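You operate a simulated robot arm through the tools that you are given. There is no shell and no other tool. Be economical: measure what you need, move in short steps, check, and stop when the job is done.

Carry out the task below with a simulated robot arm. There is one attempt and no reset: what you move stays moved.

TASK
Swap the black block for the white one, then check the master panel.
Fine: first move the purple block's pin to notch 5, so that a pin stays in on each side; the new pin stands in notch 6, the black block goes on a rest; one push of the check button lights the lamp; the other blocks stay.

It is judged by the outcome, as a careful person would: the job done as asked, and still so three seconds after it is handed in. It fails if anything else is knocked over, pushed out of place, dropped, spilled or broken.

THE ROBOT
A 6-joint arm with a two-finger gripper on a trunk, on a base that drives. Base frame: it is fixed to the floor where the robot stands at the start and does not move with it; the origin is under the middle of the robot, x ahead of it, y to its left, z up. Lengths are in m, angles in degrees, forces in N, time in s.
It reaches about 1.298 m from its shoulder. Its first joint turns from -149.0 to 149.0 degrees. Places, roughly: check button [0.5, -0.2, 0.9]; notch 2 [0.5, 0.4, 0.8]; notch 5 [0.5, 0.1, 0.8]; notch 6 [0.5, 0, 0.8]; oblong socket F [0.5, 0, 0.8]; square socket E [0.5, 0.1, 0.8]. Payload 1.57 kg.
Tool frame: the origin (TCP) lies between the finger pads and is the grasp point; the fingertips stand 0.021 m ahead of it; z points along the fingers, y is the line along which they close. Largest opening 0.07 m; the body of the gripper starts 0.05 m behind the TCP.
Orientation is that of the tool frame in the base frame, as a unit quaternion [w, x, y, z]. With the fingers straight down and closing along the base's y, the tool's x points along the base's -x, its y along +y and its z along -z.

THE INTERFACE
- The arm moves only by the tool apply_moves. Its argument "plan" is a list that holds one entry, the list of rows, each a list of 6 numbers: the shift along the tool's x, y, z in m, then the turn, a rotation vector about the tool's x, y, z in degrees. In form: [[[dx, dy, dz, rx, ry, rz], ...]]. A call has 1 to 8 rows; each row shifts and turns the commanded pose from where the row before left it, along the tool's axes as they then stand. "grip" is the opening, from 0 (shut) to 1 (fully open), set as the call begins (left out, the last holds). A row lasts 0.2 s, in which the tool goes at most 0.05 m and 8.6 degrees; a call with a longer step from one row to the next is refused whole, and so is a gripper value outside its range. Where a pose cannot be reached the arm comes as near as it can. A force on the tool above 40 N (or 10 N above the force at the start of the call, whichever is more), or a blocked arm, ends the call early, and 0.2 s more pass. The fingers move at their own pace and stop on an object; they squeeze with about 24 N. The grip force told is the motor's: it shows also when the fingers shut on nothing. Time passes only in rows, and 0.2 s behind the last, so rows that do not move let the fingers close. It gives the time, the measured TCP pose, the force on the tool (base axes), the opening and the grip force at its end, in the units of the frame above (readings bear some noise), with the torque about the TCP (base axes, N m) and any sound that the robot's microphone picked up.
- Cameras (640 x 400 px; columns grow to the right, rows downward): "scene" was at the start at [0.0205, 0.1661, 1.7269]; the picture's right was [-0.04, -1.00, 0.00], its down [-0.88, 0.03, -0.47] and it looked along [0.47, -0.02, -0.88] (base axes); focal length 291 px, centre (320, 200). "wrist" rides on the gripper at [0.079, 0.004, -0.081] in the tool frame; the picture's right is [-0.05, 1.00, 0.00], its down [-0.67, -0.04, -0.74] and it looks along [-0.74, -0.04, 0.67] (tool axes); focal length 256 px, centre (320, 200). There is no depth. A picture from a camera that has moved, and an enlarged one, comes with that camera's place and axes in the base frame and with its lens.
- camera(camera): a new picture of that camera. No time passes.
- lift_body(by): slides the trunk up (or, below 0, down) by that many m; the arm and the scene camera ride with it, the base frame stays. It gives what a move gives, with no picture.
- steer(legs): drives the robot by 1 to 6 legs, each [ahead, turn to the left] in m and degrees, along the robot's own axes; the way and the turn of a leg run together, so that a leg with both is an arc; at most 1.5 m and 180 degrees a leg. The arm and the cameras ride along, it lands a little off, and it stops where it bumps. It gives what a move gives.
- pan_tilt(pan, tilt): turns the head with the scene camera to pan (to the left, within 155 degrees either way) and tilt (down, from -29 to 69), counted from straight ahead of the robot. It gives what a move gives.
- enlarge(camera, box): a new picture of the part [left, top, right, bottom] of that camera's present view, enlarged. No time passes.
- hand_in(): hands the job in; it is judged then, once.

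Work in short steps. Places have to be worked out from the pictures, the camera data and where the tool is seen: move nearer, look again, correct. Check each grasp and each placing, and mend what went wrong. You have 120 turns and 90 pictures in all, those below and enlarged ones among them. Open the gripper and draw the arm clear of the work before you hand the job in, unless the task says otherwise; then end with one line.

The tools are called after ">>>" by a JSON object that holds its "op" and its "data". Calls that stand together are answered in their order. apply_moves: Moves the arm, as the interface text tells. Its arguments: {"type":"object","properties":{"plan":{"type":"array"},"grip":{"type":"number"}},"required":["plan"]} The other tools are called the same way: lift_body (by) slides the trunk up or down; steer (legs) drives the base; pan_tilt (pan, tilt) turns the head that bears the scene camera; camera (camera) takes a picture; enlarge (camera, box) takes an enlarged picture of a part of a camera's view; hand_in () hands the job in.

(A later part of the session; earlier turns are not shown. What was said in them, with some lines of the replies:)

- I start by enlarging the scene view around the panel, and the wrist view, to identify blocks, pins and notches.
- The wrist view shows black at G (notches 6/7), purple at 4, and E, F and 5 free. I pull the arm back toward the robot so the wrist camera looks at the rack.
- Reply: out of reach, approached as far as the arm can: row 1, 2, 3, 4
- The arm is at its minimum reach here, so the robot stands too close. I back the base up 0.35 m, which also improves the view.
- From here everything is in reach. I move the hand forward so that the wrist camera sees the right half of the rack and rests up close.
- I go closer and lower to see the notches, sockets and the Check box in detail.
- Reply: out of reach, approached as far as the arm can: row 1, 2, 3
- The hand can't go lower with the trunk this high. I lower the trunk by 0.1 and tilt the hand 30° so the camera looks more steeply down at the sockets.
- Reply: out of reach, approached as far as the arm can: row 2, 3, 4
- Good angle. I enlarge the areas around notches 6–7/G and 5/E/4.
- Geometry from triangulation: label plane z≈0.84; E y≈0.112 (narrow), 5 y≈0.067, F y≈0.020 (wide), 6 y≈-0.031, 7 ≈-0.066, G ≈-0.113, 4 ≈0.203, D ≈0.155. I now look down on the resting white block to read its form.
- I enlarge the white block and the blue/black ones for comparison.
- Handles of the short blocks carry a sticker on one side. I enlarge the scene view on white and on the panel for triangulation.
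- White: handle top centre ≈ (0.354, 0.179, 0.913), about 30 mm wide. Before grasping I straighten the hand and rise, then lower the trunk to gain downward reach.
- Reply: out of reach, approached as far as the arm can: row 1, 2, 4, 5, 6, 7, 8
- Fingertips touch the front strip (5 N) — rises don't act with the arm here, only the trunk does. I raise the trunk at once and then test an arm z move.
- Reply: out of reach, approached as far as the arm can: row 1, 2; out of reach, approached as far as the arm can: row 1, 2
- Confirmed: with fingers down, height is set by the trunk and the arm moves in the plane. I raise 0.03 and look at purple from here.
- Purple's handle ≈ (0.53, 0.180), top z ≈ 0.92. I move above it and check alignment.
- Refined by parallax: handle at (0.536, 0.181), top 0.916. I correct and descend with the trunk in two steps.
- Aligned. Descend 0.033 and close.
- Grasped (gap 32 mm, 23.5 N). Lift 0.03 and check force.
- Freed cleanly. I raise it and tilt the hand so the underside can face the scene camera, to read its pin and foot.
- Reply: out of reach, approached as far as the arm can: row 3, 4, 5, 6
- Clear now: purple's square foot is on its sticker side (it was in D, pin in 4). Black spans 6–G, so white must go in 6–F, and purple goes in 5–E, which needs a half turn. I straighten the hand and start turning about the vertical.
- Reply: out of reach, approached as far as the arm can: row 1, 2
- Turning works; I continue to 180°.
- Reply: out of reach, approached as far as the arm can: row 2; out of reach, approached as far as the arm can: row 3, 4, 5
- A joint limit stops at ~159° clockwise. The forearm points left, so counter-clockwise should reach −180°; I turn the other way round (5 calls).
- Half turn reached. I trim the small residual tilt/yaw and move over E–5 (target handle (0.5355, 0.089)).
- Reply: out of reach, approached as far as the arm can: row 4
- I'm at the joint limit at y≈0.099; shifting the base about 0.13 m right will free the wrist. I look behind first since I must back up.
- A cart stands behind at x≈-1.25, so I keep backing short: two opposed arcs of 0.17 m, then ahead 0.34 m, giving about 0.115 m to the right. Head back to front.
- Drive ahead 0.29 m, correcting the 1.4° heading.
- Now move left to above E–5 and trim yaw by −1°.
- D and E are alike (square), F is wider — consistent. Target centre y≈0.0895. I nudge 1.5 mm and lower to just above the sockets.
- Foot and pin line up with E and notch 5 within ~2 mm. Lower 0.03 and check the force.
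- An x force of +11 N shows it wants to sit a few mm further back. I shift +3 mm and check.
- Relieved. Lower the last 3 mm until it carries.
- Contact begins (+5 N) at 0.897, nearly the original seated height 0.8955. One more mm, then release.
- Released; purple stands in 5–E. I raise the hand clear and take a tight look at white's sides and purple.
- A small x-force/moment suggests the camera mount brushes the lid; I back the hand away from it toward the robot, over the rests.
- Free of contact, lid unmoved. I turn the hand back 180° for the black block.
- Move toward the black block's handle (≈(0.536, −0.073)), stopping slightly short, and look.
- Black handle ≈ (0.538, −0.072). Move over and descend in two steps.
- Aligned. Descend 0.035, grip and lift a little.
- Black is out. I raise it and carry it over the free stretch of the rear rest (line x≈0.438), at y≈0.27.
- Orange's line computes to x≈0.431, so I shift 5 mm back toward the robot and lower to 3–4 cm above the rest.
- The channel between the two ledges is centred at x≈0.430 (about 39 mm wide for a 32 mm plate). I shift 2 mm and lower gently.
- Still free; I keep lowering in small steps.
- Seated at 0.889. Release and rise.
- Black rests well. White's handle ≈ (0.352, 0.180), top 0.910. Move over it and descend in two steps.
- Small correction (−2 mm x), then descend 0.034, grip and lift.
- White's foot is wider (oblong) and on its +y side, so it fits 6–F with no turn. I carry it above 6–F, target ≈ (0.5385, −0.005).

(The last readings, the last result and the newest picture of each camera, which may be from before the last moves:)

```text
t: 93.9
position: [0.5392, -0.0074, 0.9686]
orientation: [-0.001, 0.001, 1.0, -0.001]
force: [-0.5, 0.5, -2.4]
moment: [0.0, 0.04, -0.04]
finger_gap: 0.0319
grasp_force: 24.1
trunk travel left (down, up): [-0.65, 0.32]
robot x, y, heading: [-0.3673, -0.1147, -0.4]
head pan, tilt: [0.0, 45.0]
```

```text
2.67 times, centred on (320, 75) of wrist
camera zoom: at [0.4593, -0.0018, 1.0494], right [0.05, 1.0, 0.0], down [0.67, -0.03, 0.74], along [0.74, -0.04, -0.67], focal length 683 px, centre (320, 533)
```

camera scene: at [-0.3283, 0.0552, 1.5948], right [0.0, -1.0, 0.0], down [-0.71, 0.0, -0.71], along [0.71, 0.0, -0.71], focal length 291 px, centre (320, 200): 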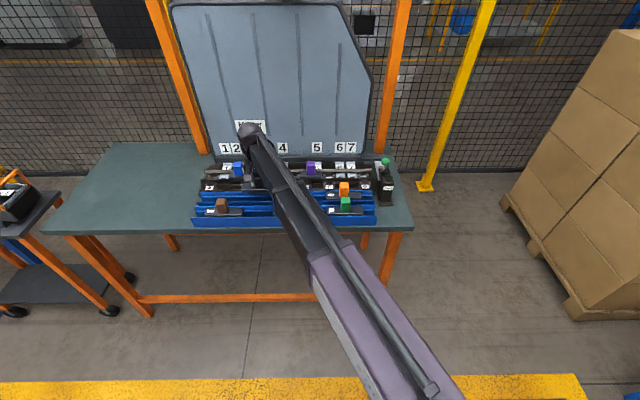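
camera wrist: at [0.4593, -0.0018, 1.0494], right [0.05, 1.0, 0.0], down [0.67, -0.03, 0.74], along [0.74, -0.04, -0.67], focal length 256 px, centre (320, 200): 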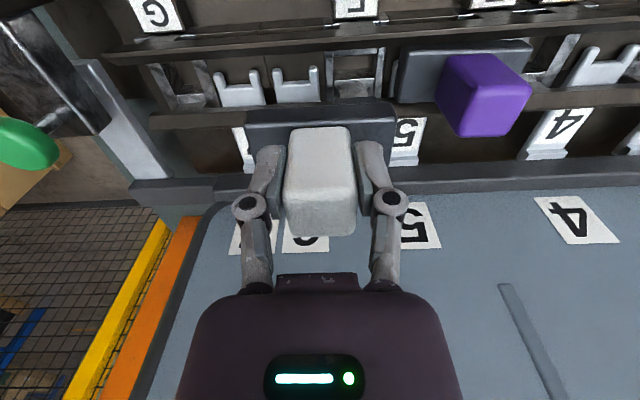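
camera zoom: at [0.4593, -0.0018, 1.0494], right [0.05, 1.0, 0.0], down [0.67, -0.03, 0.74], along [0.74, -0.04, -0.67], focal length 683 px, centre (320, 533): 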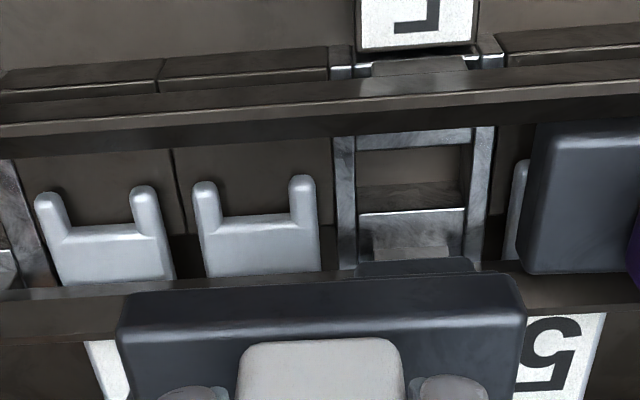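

Estimates: F centre y≈0.021, notch 6 ≈ −0.025 → handle target y≈ −0.0025 (purple's known spot checks out in the same image). I shift +4.5 mm and lower to just above contact.

>>> {"op": "apply_moves", "data": {"plan": [[[0, 0.0047, 0, 0, 0, 0], [0, 0, 0, 0, 0, 0]]]}}

>>> {"op": "lift_body", "data": {"by": -0.035}}

>>> {"op": "enlarge", "data": {"camera": "wrist", "box": [200, 0, 440, 150]}}

```text
t: 94.5
position: [0.5384, -0.0031, 0.9685]
orientation: [0.0, 0.0, 1.0, -0.001]
force: [-0.4, 0.1, -2.6]
moment: [0.01, 0.06, 0.0]
finger_gap: 0.0318
grasp_force: 23.9
trunk travel left (down, up): [-0.65, 0.32]
robot x, y, heading: [-0.3677, -0.1087, -0.3]
head pan, tilt: [0.0, 45.0]
```

```text
t: 95.2
position: [0.5393, -0.0027, 0.9334]
orientation: [-0.001, 0.001, 1.0, 0.0]
force: [0.3, 0.0, -3.2]
moment: [-0.01, 0.04, 0.02]
finger_gap: 0.032
grasp_force: 24.0
trunk travel left (down, up): [-0.615, 0.355]
robot x, y, heading: [-0.3663, -0.1127, -0.3]
head pan, tilt: [0.0, 45.0]
```

```text
2.67 times, centred on (320, 75) of wrist
camera zoom: at [0.4596, 0.0028, 1.0143], right [0.05, 1.0, 0.0], down [0.67, -0.03, 0.74], along [0.74, -0.04, -0.67], focal length 683 px, centre (320, 533)
```

zoom: 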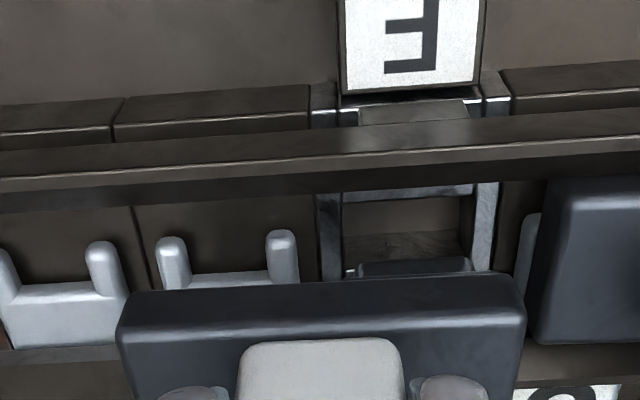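

Alignment good to ~1 mm. Lower in steps while watching the force.

>>> {"op": "lift_body", "data": {"by": -0.022}}

>>> {"op": "lift_body", "data": {"by": -0.008}}

```text
t: 95.9
position: [0.5372, -0.0041, 0.9125]
orientation: [-0.001, 0.0, 1.0, 0.0]
force: [-4.1, -0.4, 9.2]
moment: [0.01, 0.23, 0.02]
finger_gap: 0.0317
grasp_force: 24.3
trunk travel left (down, up): [-0.593, 0.377]
robot x, y, heading: [-0.3685, -0.1133, -0.1]
head pan, tilt: [0.0, 45.0]
```

```text
t: 96.5
position: [0.5373, -0.0029, 0.9049]
orientation: [0.002, 0.0, 1.0, -0.001]
force: [1.5, 1.3, 36.3]
moment: [0.56, -0.52, -0.01]
finger_gap: 0.0319
grasp_force: 24.1
trunk travel left (down, up): [-0.585, 0.385]
robot x, y, heading: [-0.3634, -0.1099, -0.3]
head pan, tilt: [0.0, 45.0]
```

Blocked (36 N), with torque pointing at the rear edge of the foot. I back off 15 mm and look.

>>> {"op": "lift_body", "data": {"by": 0.02}}

>>> {"op": "enlarge", "data": {"camera": "wrist", "box": [200, 50, 440, 200]}}

```text
t: 97.2
position: [0.5403, -0.0029, 0.9228]
orientation: [-0.001, 0.0, 1.0, -0.001]
force: [-0.7, 1.7, -1.8]
moment: [0.0, -0.01, 0.01]
finger_gap: 0.0315
grasp_force: 23.9
trunk travel left (down, up): [-0.605, 0.365]
robot x, y, heading: [-0.3692, -0.1096, -0.1]
head pan, tilt: [0.0, 45.0]
```

```text
2.67 times, centred on (320, 125) of wrist
camera zoom: at [0.4599, 0.0028, 1.004], right [0.05, 1.0, 0.0], down [0.67, -0.03, 0.74], along [0.74, -0.04, -0.67], focal length 683 px, centre (320, 400)
```

zoom: 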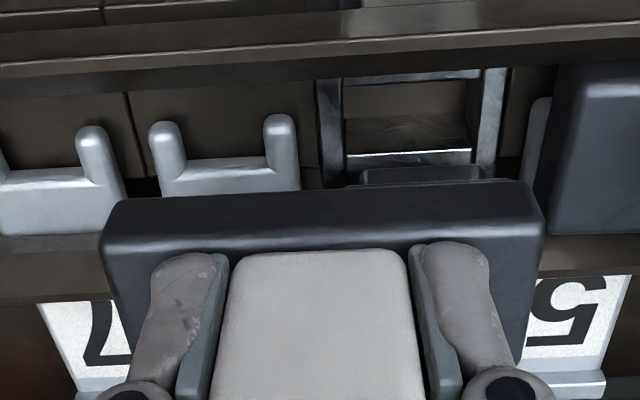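

The block slid up ~1 cm in the grip; the foot seems ~4 mm too far back (+x) for F. I shift −4 mm in x and probe down lightly.

>>> {"op": "apply_moves", "data": {"plan": [[[0.004, 0.001, 0, 0, 0, 0], [0, 0, 0, 0, 0, 0]]]}}

>>> {"op": "lift_body", "data": {"by": -0.017}}

>>> {"op": "lift_body", "data": {"by": -0.003}}

```text
t: 97.8
position: [0.5354, -0.0024, 0.9231]
orientation: [-0.001, 0.0, 1.0, -0.002]
force: [-0.5, 0.1, -3.5]
moment: [0.0, 0.03, 0.02]
finger_gap: 0.0316
grasp_force: 23.9
trunk travel left (down, up): [-0.605, 0.365]
robot x, y, heading: [-0.3637, -0.1112, -0.4]
head pan, tilt: [0.0, 45.0]
```

```text
t: 98.4
position: [0.5349, -0.0013, 0.9069]
orientation: [-0.001, 0.0, 1.0, -0.001]
force: [-4.0, 0.2, -2.5]
moment: [-0.01, 0.21, 0.12]
finger_gap: 0.0317
grasp_force: 23.6
trunk travel left (down, up): [-0.588, 0.382]
robot x, y, heading: [-0.3693, -0.1078, -0.1]
head pan, tilt: [0.0, 45.0]
```

```text
t: 98.9
position: [0.5326, -0.0017, 0.9041]
orientation: [-0.001, 0.0, 1.0, -0.001]
force: [-8.3, 0.0, -0.7]
moment: [0.06, 0.5, 0.3]
finger_gap: 0.0317
grasp_force: 24.7
trunk travel left (down, up): [-0.585, 0.385]
robot x, y, heading: [-0.3644, -0.1104, -0.1]
head pan, tilt: [0.0, 45.0]
```

Now it slides in on a chamfer, still pushed toward −x (8 N). Shift another 3 mm that way, then continue.

>>> {"op": "apply_moves", "data": {"plan": [[[0.003, 0.0, 0, 0, 0, 0], [0, 0, 0, 0, 0, 0]]]}}

>>> {"op": "lift_body", "data": {"by": -0.004}}

```text
t: 99.5
position: [0.5331, -0.0022, 0.9033]
orientation: [0.0, 0.0, 1.0, -0.001]
force: [0.1, 0.3, -2.5]
moment: [-0.02, 0.04, 0.01]
finger_gap: 0.0316
grasp_force: 23.6
trunk travel left (down, up): [-0.585, 0.385]
robot x, y, heading: [-0.3649, -0.115, -0.2]
head pan, tilt: [0.0, 45.0]
```

```text
t: 100.1
position: [0.5315, -0.0019, 0.8992]
orientation: [-0.001, 0.0, 1.0, -0.002]
force: [-2.3, -2.2, -2.5]
moment: [-0.13, 0.14, 0.06]
finger_gap: 0.0316
grasp_force: 24.1
trunk travel left (down, up): [-0.581, 0.389]
robot x, y, heading: [-0.3607, -0.1116, -0.3]
head pan, tilt: [0.0, 45.0]
```

>>> {"op": "lift_body", "data": {"by": -0.004}}

>>> {"op": "lift_body", "data": {"by": -0.004}}

>>> {"op": "enlarge", "data": {"camera": "wrist", "box": [160, 50, 480, 250]}}

```text
t: 100.6
position: [0.5313, -0.0017, 0.8958]
orientation: [-0.001, 0.0, 1.0, -0.002]
force: [-4.7, -4.6, -3.5]
moment: [-0.27, 0.34, 0.19]
finger_gap: 0.0319
grasp_force: 24.1
trunk travel left (down, up): [-0.577, 0.393]
robot x, y, heading: [-0.3665, -0.1133, -0.1]
head pan, tilt: [0.0, 45.0]
```

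```text
t: 101.1
position: [0.5313, -0.0026, 0.8934]
orientation: [-0.001, 0.0, 1.0, -0.001]
force: [-7.0, -5.4, -3.7]
moment: [-0.3, 0.41, 0.13]
finger_gap: 0.0316
grasp_force: 24.0
trunk travel left (down, up): [-0.573, 0.397]
robot x, y, heading: [-0.3665, -0.1124, -0.3]
head pan, tilt: [0.0, 45.0]
```

```text
2.00 times, centred on (320, 150) of wrist
camera zoom: at [0.452, 0.0035, 0.9727], right [0.05, 1.0, 0.0], down [0.67, -0.03, 0.74], along [0.74, -0.04, -0.67], focal length 512 px, centre (320, 300)
```

zoom: 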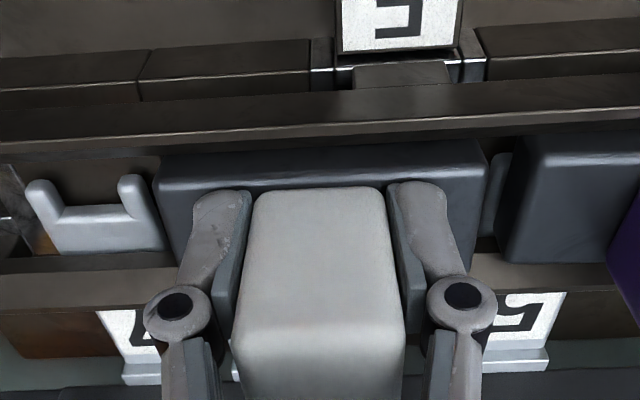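

Going in; residual pushes of −7/−5 N. I relieve them (−2 mm x, −1.5 mm y) and continue down.

>>> {"op": "apply_moves", "data": {"plan": [[[0.002, -0.0015, 0, 0, 0, 0], [0, 0, 0, 0, 0, 0]]]}}

>>> {"op": "lift_body", "data": {"by": -0.003}}

>>> {"op": "lift_body", "data": {"by": -0.003}}

```text
t: 101.7
position: [0.53, -0.0034, 0.8916]
orientation: [0.0, 0.0, 1.0, 0.0]
force: [-1.2, -0.2, -2.4]
moment: [0.02, 0.07, -0.04]
finger_gap: 0.032
grasp_force: 24.3
trunk travel left (down, up): [-0.573, 0.397]
robot x, y, heading: [-0.3676, -0.1128, -0.1]
head pan, tilt: [0.0, 45.0]
```

```text
t: 102.2
position: [0.5305, -0.003, 0.8911]
orientation: [0.001, 0.0, 1.0, -0.001]
force: [8.6, 0.1, 20.2]
moment: [0.12, -0.28, 0.15]
finger_gap: 0.0319
grasp_force: 24.0
trunk travel left (down, up): [-0.57, 0.4]
robot x, y, heading: [-0.3686, -0.1119, -0.5]
head pan, tilt: [0.0, 45.0]
```

```text
t: 102.6
position: [0.5297, -0.0039, 0.8901]
orientation: [0.002, 0.0, 1.0, 0.0]
force: [-0.7, -0.4, 26.1]
moment: [0.14, 0.13, 0.16]
finger_gap: 0.0316
grasp_force: 23.9
trunk travel left (down, up): [-0.569, 0.401]
robot x, y, heading: [-0.3638, -0.1135, -0.1]
head pan, tilt: [0.0, 45.0]
stopped: the force on the tool passed its limit at 47 N (the readings are from after the stop); the commanded pose is now the measured one
```

Firm stop at 0.890. I check whether it's fully seated by comparing with purple's height.

>>> {"op": "camera", "data": {"camera": "wrist"}}

>>> {"op": "enlarge", "data": {"camera": "scene", "box": [290, 120, 400, 210]}}

```text
19 pictures are left
camera wrist: at [0.4501, 0.0023, 0.9703], right [0.05, 1.0, 0.0], down [0.66, -0.03, 0.75], along [0.75, -0.04, -0.66], focal length 256 px, centre (320, 200)
```

wrist: 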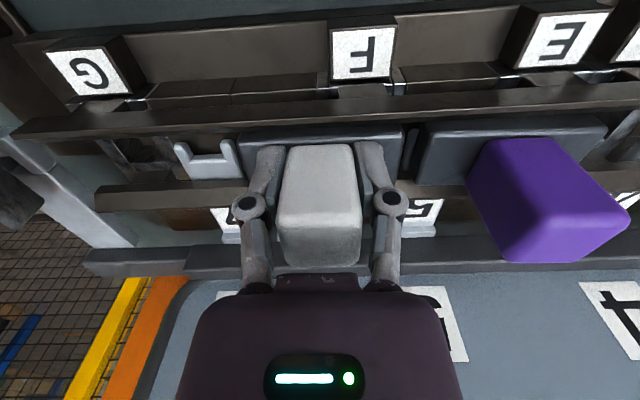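

```text
4.44 times, centred on (345, 165) of scene
camera zoom: at [-0.3319, 0.0546, 1.558], right [0.0, -1.0, 0.0], down [-0.71, 0.0, -0.71], along [0.71, 0.0, -0.71], focal length 1291 px, centre (209, 356)
```

zoom: 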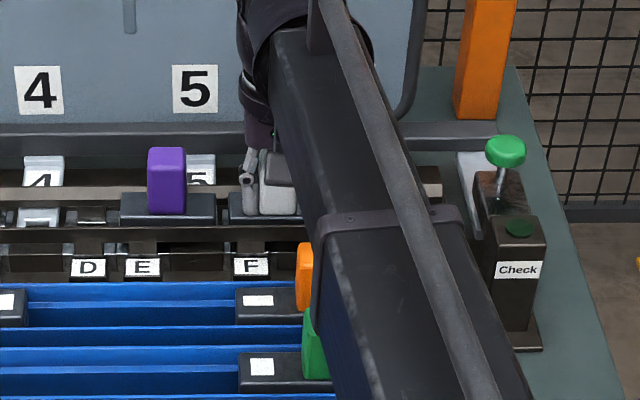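

White's plate is level with purple's: seated. Release, rise, and inspect.

>>> {"op": "apply_moves", "data": {"plan": [[[0, 0, 0, 0, 0, 0], [0, 0, 0, 0, 0, 0], [0, 0, 0, 0, 0, 0], [0, 0, 0, 0, 0, 0]]], "grip": 1}}

>>> {"op": "lift_body", "data": {"by": 0.11}}

>>> {"op": "camera", "data": {"camera": "wrist"}}

>>> {"op": "enlarge", "data": {"camera": "wrist", "box": [200, 0, 520, 200]}}

```text
t: 103.6
position: [0.5313, -0.0044, 0.888]
orientation: [0.002, -0.001, 1.0, -0.001]
force: [0.6, -0.1, -0.5]
moment: [-0.02, -0.01, 0.0]
finger_gap: 0.0698
grasp_force: 0.1
trunk travel left (down, up): [-0.569, 0.401]
robot x, y, heading: [-0.3662, -0.1133, -0.2]
head pan, tilt: [0.0, 45.0]
```

```text
t: 105.0
position: [0.5328, -0.0031, 0.9976]
orientation: [0.002, 0.0, 1.0, 0.0]
force: [-0.2, 0.5, -0.2]
moment: [0.01, -0.03, -0.01]
finger_gap: 0.0699
grasp_force: 0.0
trunk travel left (down, up): [-0.679, 0.291]
robot x, y, heading: [-0.3638, -0.1145, -0.2]
head pan, tilt: [0.0, 45.0]
```

```text
17 pictures are left
camera wrist: at [0.4522, 0.0027, 1.078], right [0.05, 1.0, 0.0], down [0.66, -0.03, 0.75], along [0.75, -0.04, -0.66], focal length 256 px, centre (320, 200)
```

wrist: 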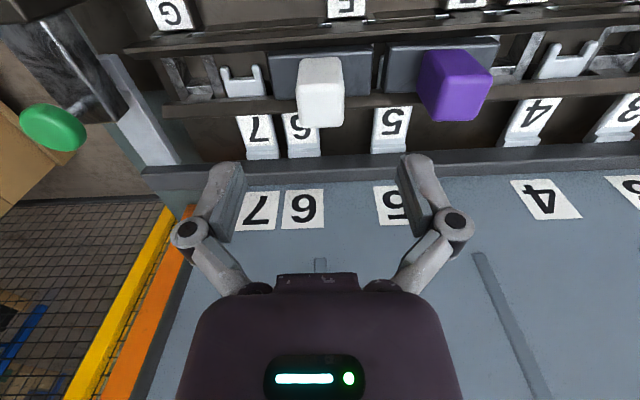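

```text
2.00 times, centred on (360, 100) of wrist
camera zoom: at [0.4522, 0.0027, 1.078], right [0.05, 1.0, 0.0], down [0.66, -0.03, 0.75], along [0.75, -0.04, -0.66], focal length 512 px, centre (240, 400)
```

zoom: 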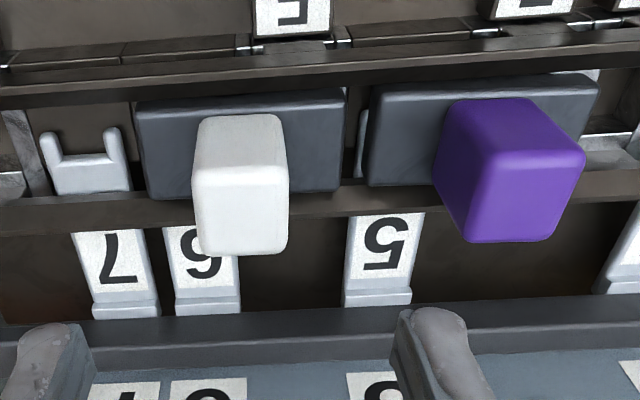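

Both blocks look seated. Next the check panel: I close the gripper and move over to view the Check box and green knob close up.

>>> {"op": "apply_moves", "data": {"plan": [[[0.02, -0.04, 0, 0, 0, 0], [0.02, -0.04, 0, 0, 0, 0], [0.02, -0.04, 0, 0, 0, 0], [0.02, -0.04, 0, 0, 0, 0], [0.01, -0.025, 0, 0, 0, 0], [0, 0, 0, 0, 0, 0]]], "grip": 0}}

>>> {"op": "camera", "data": {"camera": "wrist"}}

>>> {"op": "enlarge", "data": {"camera": "wrist", "box": [220, 60, 420, 185]}}

```text
t: 106.4
position: [0.4417, -0.1885, 0.9985]
orientation: [0.002, -0.001, 1.0, -0.001]
force: [0.9, 0.4, -0.1]
moment: [0.04, 0.04, 0.03]
finger_gap: 0.0
grasp_force: 24.0
trunk travel left (down, up): [-0.679, 0.291]
robot x, y, heading: [-0.3668, -0.1123, -0.3]
head pan, tilt: [0.0, 45.0]
```

```text
15 pictures are left
camera wrist: at [0.3624, -0.1821, 1.0781], right [0.05, 1.0, 0.0], down [0.66, -0.03, 0.75], along [0.75, -0.04, -0.66], focal length 256 px, centre (320, 200)
```

wrist: 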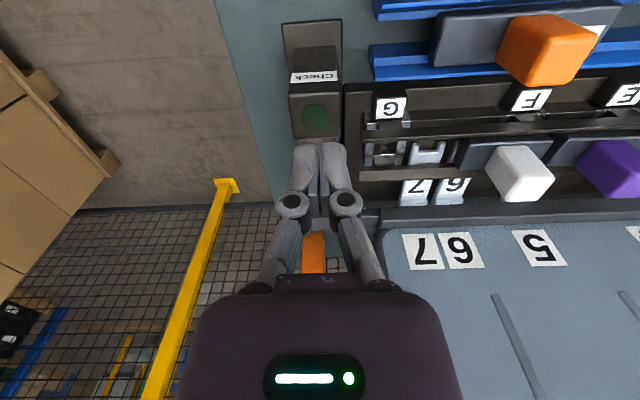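

```text
3.20 times, centred on (320, 122) of wrist
camera zoom: at [0.3624, -0.1821, 1.0781], right [0.05, 1.0, 0.0], down [0.66, -0.03, 0.75], along [0.75, -0.04, -0.66], focal length 819 px, centre (320, 448)
```

zoom: 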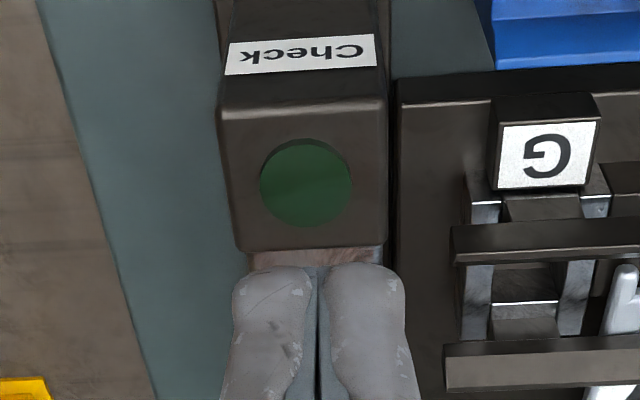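

The Check box has a dark green disc on top; behind it stands the bright green mushroom. I move left to see the mushroom's mount clearly before deciding which is button and which is lamp.

>>> {"op": "apply_moves", "data": {"plan": [[[-0.01, 0.04, 0, 0, 0, 0], [-0.01, 0.04, 0, 0, 0, 0], [0, 0, 0, 0, 0, 0]]]}}

>>> {"op": "enlarge", "data": {"camera": "wrist", "box": [60, 60, 300, 210]}}

>>> {"op": "enlarge", "data": {"camera": "scene", "box": [340, 150, 420, 220]}}

```text
t: 107.2
position: [0.4601, -0.1088, 0.9993]
orientation: [0.002, 0.0, 1.0, -0.001]
force: [0.2, 0.5, 0.6]
moment: [-0.03, 0.01, 0.0]
finger_gap: 0.0
grasp_force: 24.0
trunk travel left (down, up): [-0.679, 0.291]
robot x, y, heading: [-0.367, -0.1137, -0.2]
head pan, tilt: [0.0, 45.0]
```

```text
2.67 times, centred on (180, 135) of wrist
camera zoom: at [0.3811, -0.1022, 1.0781], right [0.05, 1.0, 0.0], down [0.66, -0.03, 0.75], along [0.75, -0.04, -0.66], focal length 683 px, centre (693, 373)
```

zoom: 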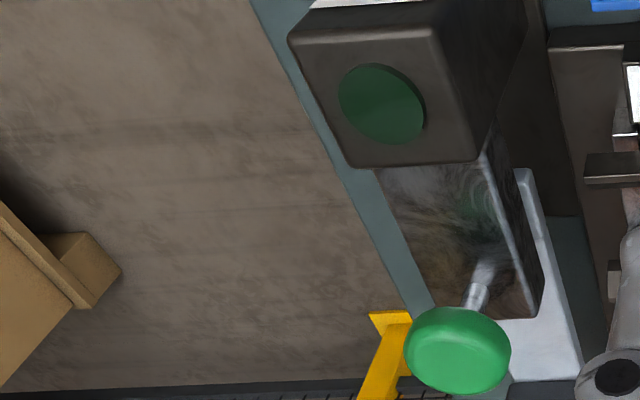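

```text
5.71 times, centred on (380, 185) of scene
camera zoom: at [-0.3287, 0.055, 1.6677], right [0.0, -1.0, 0.0], down [-0.71, 0.0, -0.71], along [0.71, 0.0, -0.71], focal length 1660 px, centre (-23, 286)
```

zoom: 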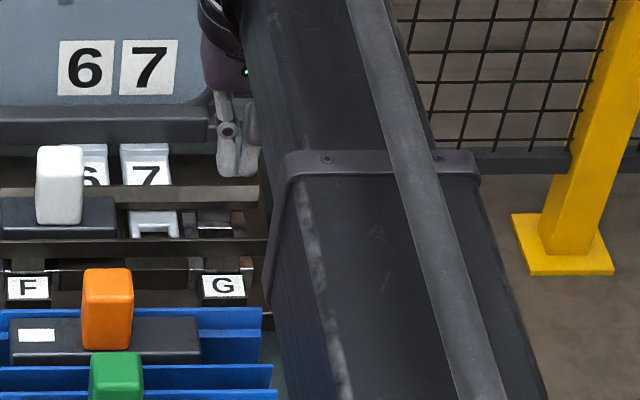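

The mushroom is a plunger on a rod in a steel housing — the push button; the disc on the "Check" box is the (dark) lamp. Cap centre ≈ (0.542, −0.1885, 0.925). I place the closed fingertips above it.

>>> {"op": "apply_moves", "data": {"plan": [[[-0.0275, -0.0266, 0, 0, 0, 0], [-0.0275, -0.0266, 0, 0, 0, 0], [-0.0275, -0.0266, 0, 0, 0, 0], [0, 0, 0, 0, 0, 0]]]}}

>>> {"op": "lift_body", "data": {"by": -0.035}}

>>> {"op": "camera", "data": {"camera": "wrist"}}

```text
t: 108.2
position: [0.5449, -0.1893, 0.999]
orientation: [0.002, 0.0, 1.0, -0.001]
force: [0.3, 0.0, -0.3]
moment: [0.03, -0.01, 0.02]
finger_gap: 0.0
grasp_force: 23.8
trunk travel left (down, up): [-0.679, 0.291]
robot x, y, heading: [-0.3698, -0.1105, -0.2]
head pan, tilt: [0.0, 45.0]
```

```text
t: 109.0
position: [0.5447, -0.1887, 0.9626]
orientation: [0.002, 0.0, 1.0, -0.001]
force: [0.5, -0.1, 0.5]
moment: [-0.01, -0.01, 0.01]
finger_gap: 0.0001
grasp_force: 24.0
trunk travel left (down, up): [-0.644, 0.326]
robot x, y, heading: [-0.3658, -0.1128, -0.3]
head pan, tilt: [0.0, 45.0]
```

```text
11 pictures are left
camera wrist: at [0.464, -0.1831, 1.0431], right [0.05, 1.0, 0.0], down [0.66, -0.03, 0.75], along [0.75, -0.04, -0.66], focal length 256 px, centre (320, 200)
```

wrist: 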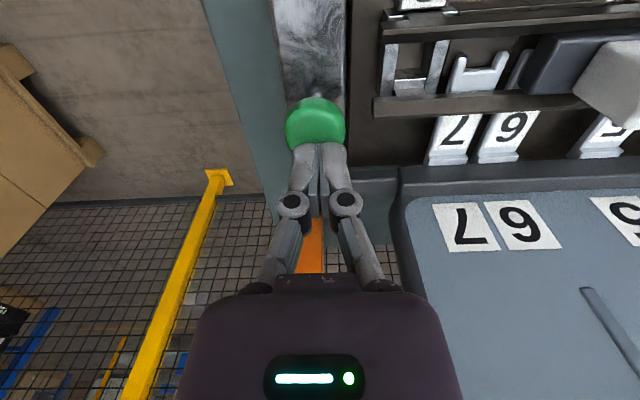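

The cap is right below, centred about 4 mm nearer. I correct and press down in small steps, watching force and sound.

>>> {"op": "apply_moves", "data": {"plan": [[[0.004, 0, 0, 0, 0, 0], [0, 0, 0, 0, 0, 0]]]}}

>>> {"op": "lift_body", "data": {"by": -0.012}}

```text
t: 109.6
position: [0.5401, -0.1892, 0.9641]
orientation: [0.002, 0.0, 1.0, -0.001]
force: [0.1, 0.3, 0.4]
moment: [-0.01, -0.02, -0.01]
finger_gap: 0.0001
grasp_force: 24.2
trunk travel left (down, up): [-0.644, 0.326]
robot x, y, heading: [-0.3638, -0.1101, -0.5]
head pan, tilt: [0.0, 45.0]
```

```text
t: 110.2
position: [0.5391, -0.1904, 0.9506]
orientation: [0.002, 0.0, 1.0, -0.001]
force: [-0.5, 0.2, 1.1]
moment: [0.01, 0.03, 0.01]
finger_gap: 0.0002
grasp_force: 24.3
trunk travel left (down, up): [-0.632, 0.338]
robot x, y, heading: [-0.3681, -0.1133, 0.1]
head pan, tilt: [0.0, 45.0]
```

>>> {"op": "lift_body", "data": {"by": -0.008}}

```text
t: 110.8
position: [0.5394, -0.1894, 0.9422]
orientation: [0.002, 0.0, 1.0, -0.001]
force: [1.2, -0.3, 3.0]
moment: [-0.01, -0.04, -0.01]
finger_gap: 0.0
grasp_force: 23.9
trunk travel left (down, up): [-0.624, 0.346]
robot x, y, heading: [-0.3675, -0.1128, 0.1]
head pan, tilt: [0.0, 45.0]
```

Light contact (3 N), spring-like. Press further without lifting.

>>> {"op": "lift_body", "data": {"by": -0.005}}

>>> {"op": "enlarge", "data": {"camera": "scene", "box": [340, 130, 420, 210]}}

```text
t: 111.3
position: [0.5392, -0.1903, 0.9369]
orientation: [0.001, 0.0, 1.0, -0.001]
force: [1.4, 0.2, 4.3]
moment: [-0.01, -0.02, 0.03]
finger_gap: 0.0001
grasp_force: 23.9
trunk travel left (down, up): [-0.619, 0.351]
robot x, y, heading: [-0.3655, -0.1162, -0.0]
head pan, tilt: [0.0, 45.0]
```

```text
5.00 times, centred on (380, 170) of scene
camera zoom: at [-0.3289, 0.0551, 1.6077], right [0.0, -1.0, 0.0], down [-0.71, 0.0, -0.71], along [0.71, 0.0, -0.71], focal length 1453 px, centre (20, 350)
```

zoom: 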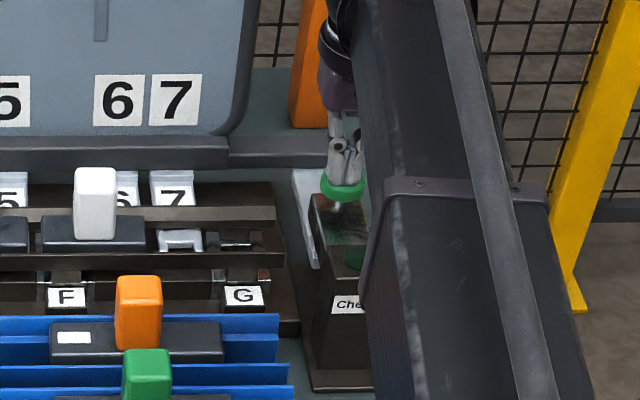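

Spring yields (4.3 N), lamp not lit yet. I keep pressing.

>>> {"op": "lift_body", "data": {"by": -0.006}}

>>> {"op": "lift_body", "data": {"by": -0.005}}

>>> {"op": "enlarge", "data": {"camera": "scene", "box": [340, 130, 420, 210]}}

```text
t: 111.9
position: [0.5383, -0.1893, 0.9323]
orientation: [0.002, 0.0, 1.0, -0.001]
force: [1.8, -1.0, 4.9]
moment: [0.02, -0.07, 0.02]
finger_gap: 0.0
grasp_force: 24.6
trunk travel left (down, up): [-0.613, 0.357]
robot x, y, heading: [-0.3709, -0.1103, -0.1]
head pan, tilt: [0.0, 45.0]
heard: click
```

```text
t: 112.4
position: [0.5402, -0.1895, 0.9305]
orientation: [0.006, 0.0, 1.0, -0.001]
force: [-0.6, -0.5, 30.8]
moment: [-0.03, -0.09, 0.03]
finger_gap: 0.006
grasp_force: 28.2
trunk travel left (down, up): [-0.609, 0.361]
robot x, y, heading: [-0.3654, -0.1138, -0.3]
head pan, tilt: [0.0, 45.0]
stopped: the force on the tool passed its limit at 44 N (the readings are from after the stop); the commanded pose is now the measured one
```

```text
5.00 times, centred on (380, 170) of scene
camera zoom: at [-0.3326, 0.0553, 1.5979], right [0.0, -1.0, 0.0], down [-0.71, 0.0, -0.71], along [0.71, 0.0, -0.71], focal length 1453 px, centre (20, 350)
```

zoom: 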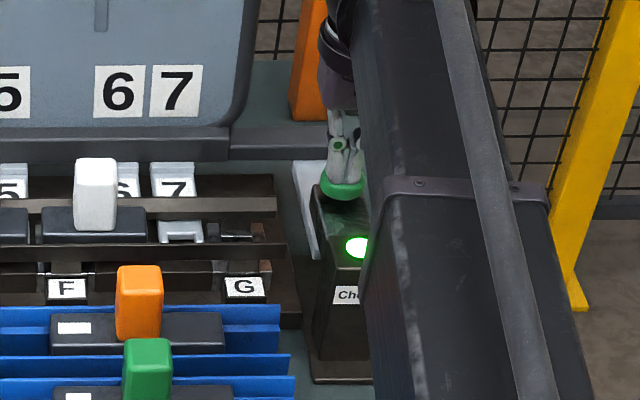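

A click was heard and the lamp is lit. I release the button by rising, draw the arm back, and open the gripper.

>>> {"op": "lift_body", "data": {"by": 0.1}}

>>> {"op": "apply_moves", "data": {"plan": [[[0.05, 0, 0, 0, 0, 0], [0.05, 0, 0, 0, 0, 0], [0.05, 0, 0, 0, 0, 0], [0.05, 0, 0, 0, 0, 0], [0.05, 0, 0, 0, 0, 0], [0.04, 0, 0, 0, 0, 0], [0, 0, 0, 0, 0, 0]]], "grip": 1}}

>>> {"op": "camera", "data": {"camera": "wrist"}}

>>> {"op": "enlarge", "data": {"camera": "scene", "box": [180, 130, 420, 250]}}

```text
t: 113.7
position: [0.5418, -0.19, 1.028]
orientation: [0.004, 0.0, 1.0, -0.001]
force: [-0.2, 0.4, -0.1]
moment: [0.0, 0.03, 0.04]
finger_gap: 0.0
grasp_force: 28.3
trunk travel left (down, up): [-0.709, 0.261]
robot x, y, heading: [-0.3648, -0.1137, -0.4]
head pan, tilt: [0.0, 45.0]
```

```text
t: 115.3
position: [0.2517, -0.1899, 1.0278]
orientation: [0.004, 0.0, 1.0, 0.0]
force: [-0.7, -0.4, 1.0]
moment: [-0.01, 0.0, 0.03]
finger_gap: 0.07
grasp_force: 0.1
out of reach, approached as far as the arm can: row 2
trunk travel left (down, up): [-0.709, 0.261]
robot x, y, heading: [-0.3642, -0.1129, -0.4]
head pan, tilt: [0.0, 45.0]
```

```text
8 pictures are left
camera wrist: at [0.1722, -0.1839, 1.1074], right [0.05, 1.0, 0.0], down [0.66, -0.03, 0.75], along [0.75, -0.04, -0.66], focal length 256 px, centre (320, 200)
```

wrist: 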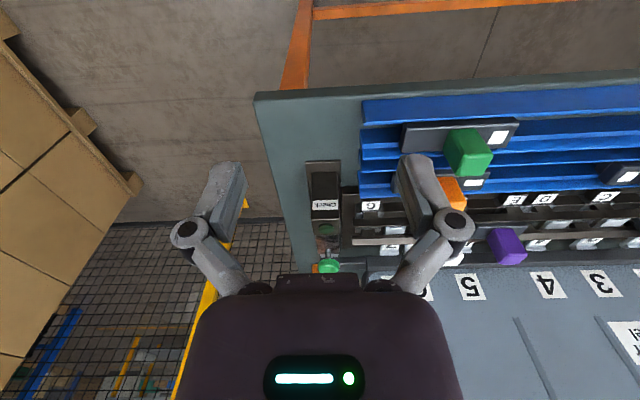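

```text
2.67 times, centred on (300, 190) of scene
camera zoom: at [-0.3283, 0.055, 1.6974], right [0.0, -1.0, 0.0], down [-0.71, 0.0, -0.71], along [0.71, 0.0, -0.71], focal length 775 px, centre (373, 227)
```

zoom: 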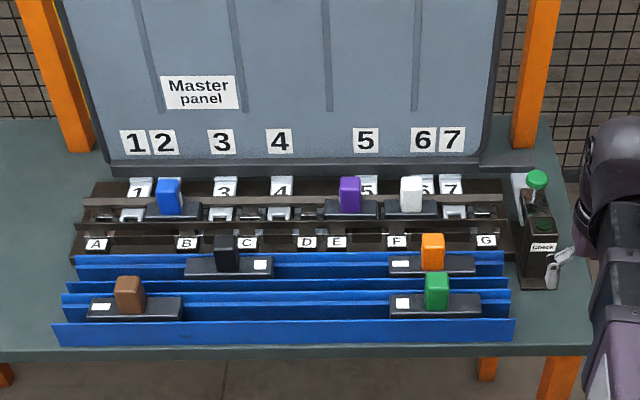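

The overall state looks right. I check the lamp now that the button is released.

>>> {"op": "enlarge", "data": {"camera": "scene", "box": [360, 180, 400, 245]}}

>>> {"op": "enlarge", "data": {"camera": "scene", "box": [280, 180, 380, 240]}}

```text
6.15 times, centred on (380, 212) of scene
camera zoom: at [-0.3283, 0.055, 1.6974], right [0.0, -1.0, 0.0], down [-0.71, 0.0, -0.71], along [0.71, 0.0, -0.71], focal length 1788 px, centre (-49, 123)
```

zoom: 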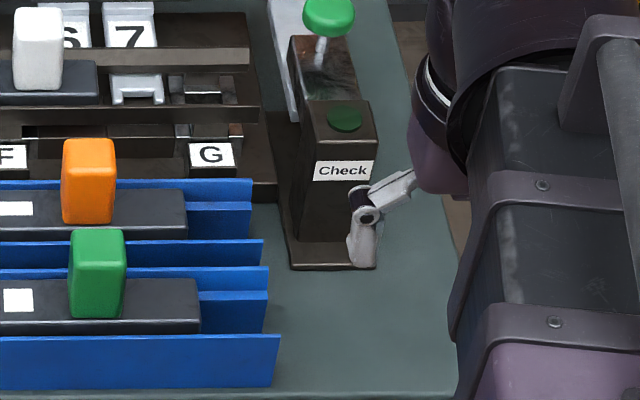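

```text
6.40 times, centred on (330, 210) of scene
camera zoom: at [-0.3283, 0.055, 1.6974], right [0.0, -1.0, 0.0], down [-0.71, 0.0, -0.71], along [0.71, 0.0, -0.71], focal length 1860 px, centre (256, 136)
```

zoom: 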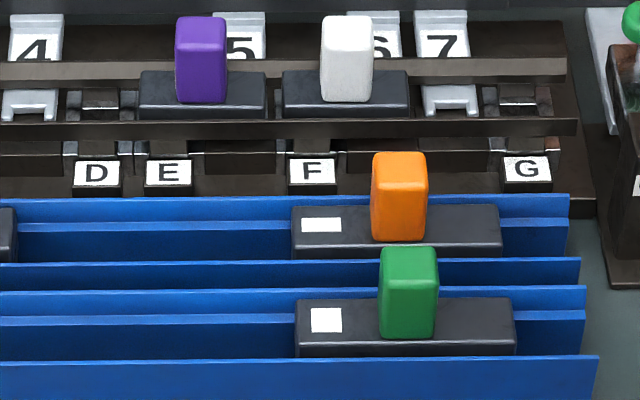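

The lamp lit during the single push (one click) and went dark when the button came up, so it is a momentary check lamp. One push was asked for, so I don't press again. Purple stands in 5–E, white in 6–F and black on the rear rest. The other blocks are unmoved, the gripper is open and the arm is clear, so I hand in.

>>> {"op": "hand_in", "data": {}}

```text
The job is handed in.
```

I swapped the black block for the white one and handed the job in: purple's pin is in notch 5 (foot in E), white's pin is in notch 6 (foot in F), black is on the rear rest, and one push of the check button lit the lamp, which went dark again once I let the button up.
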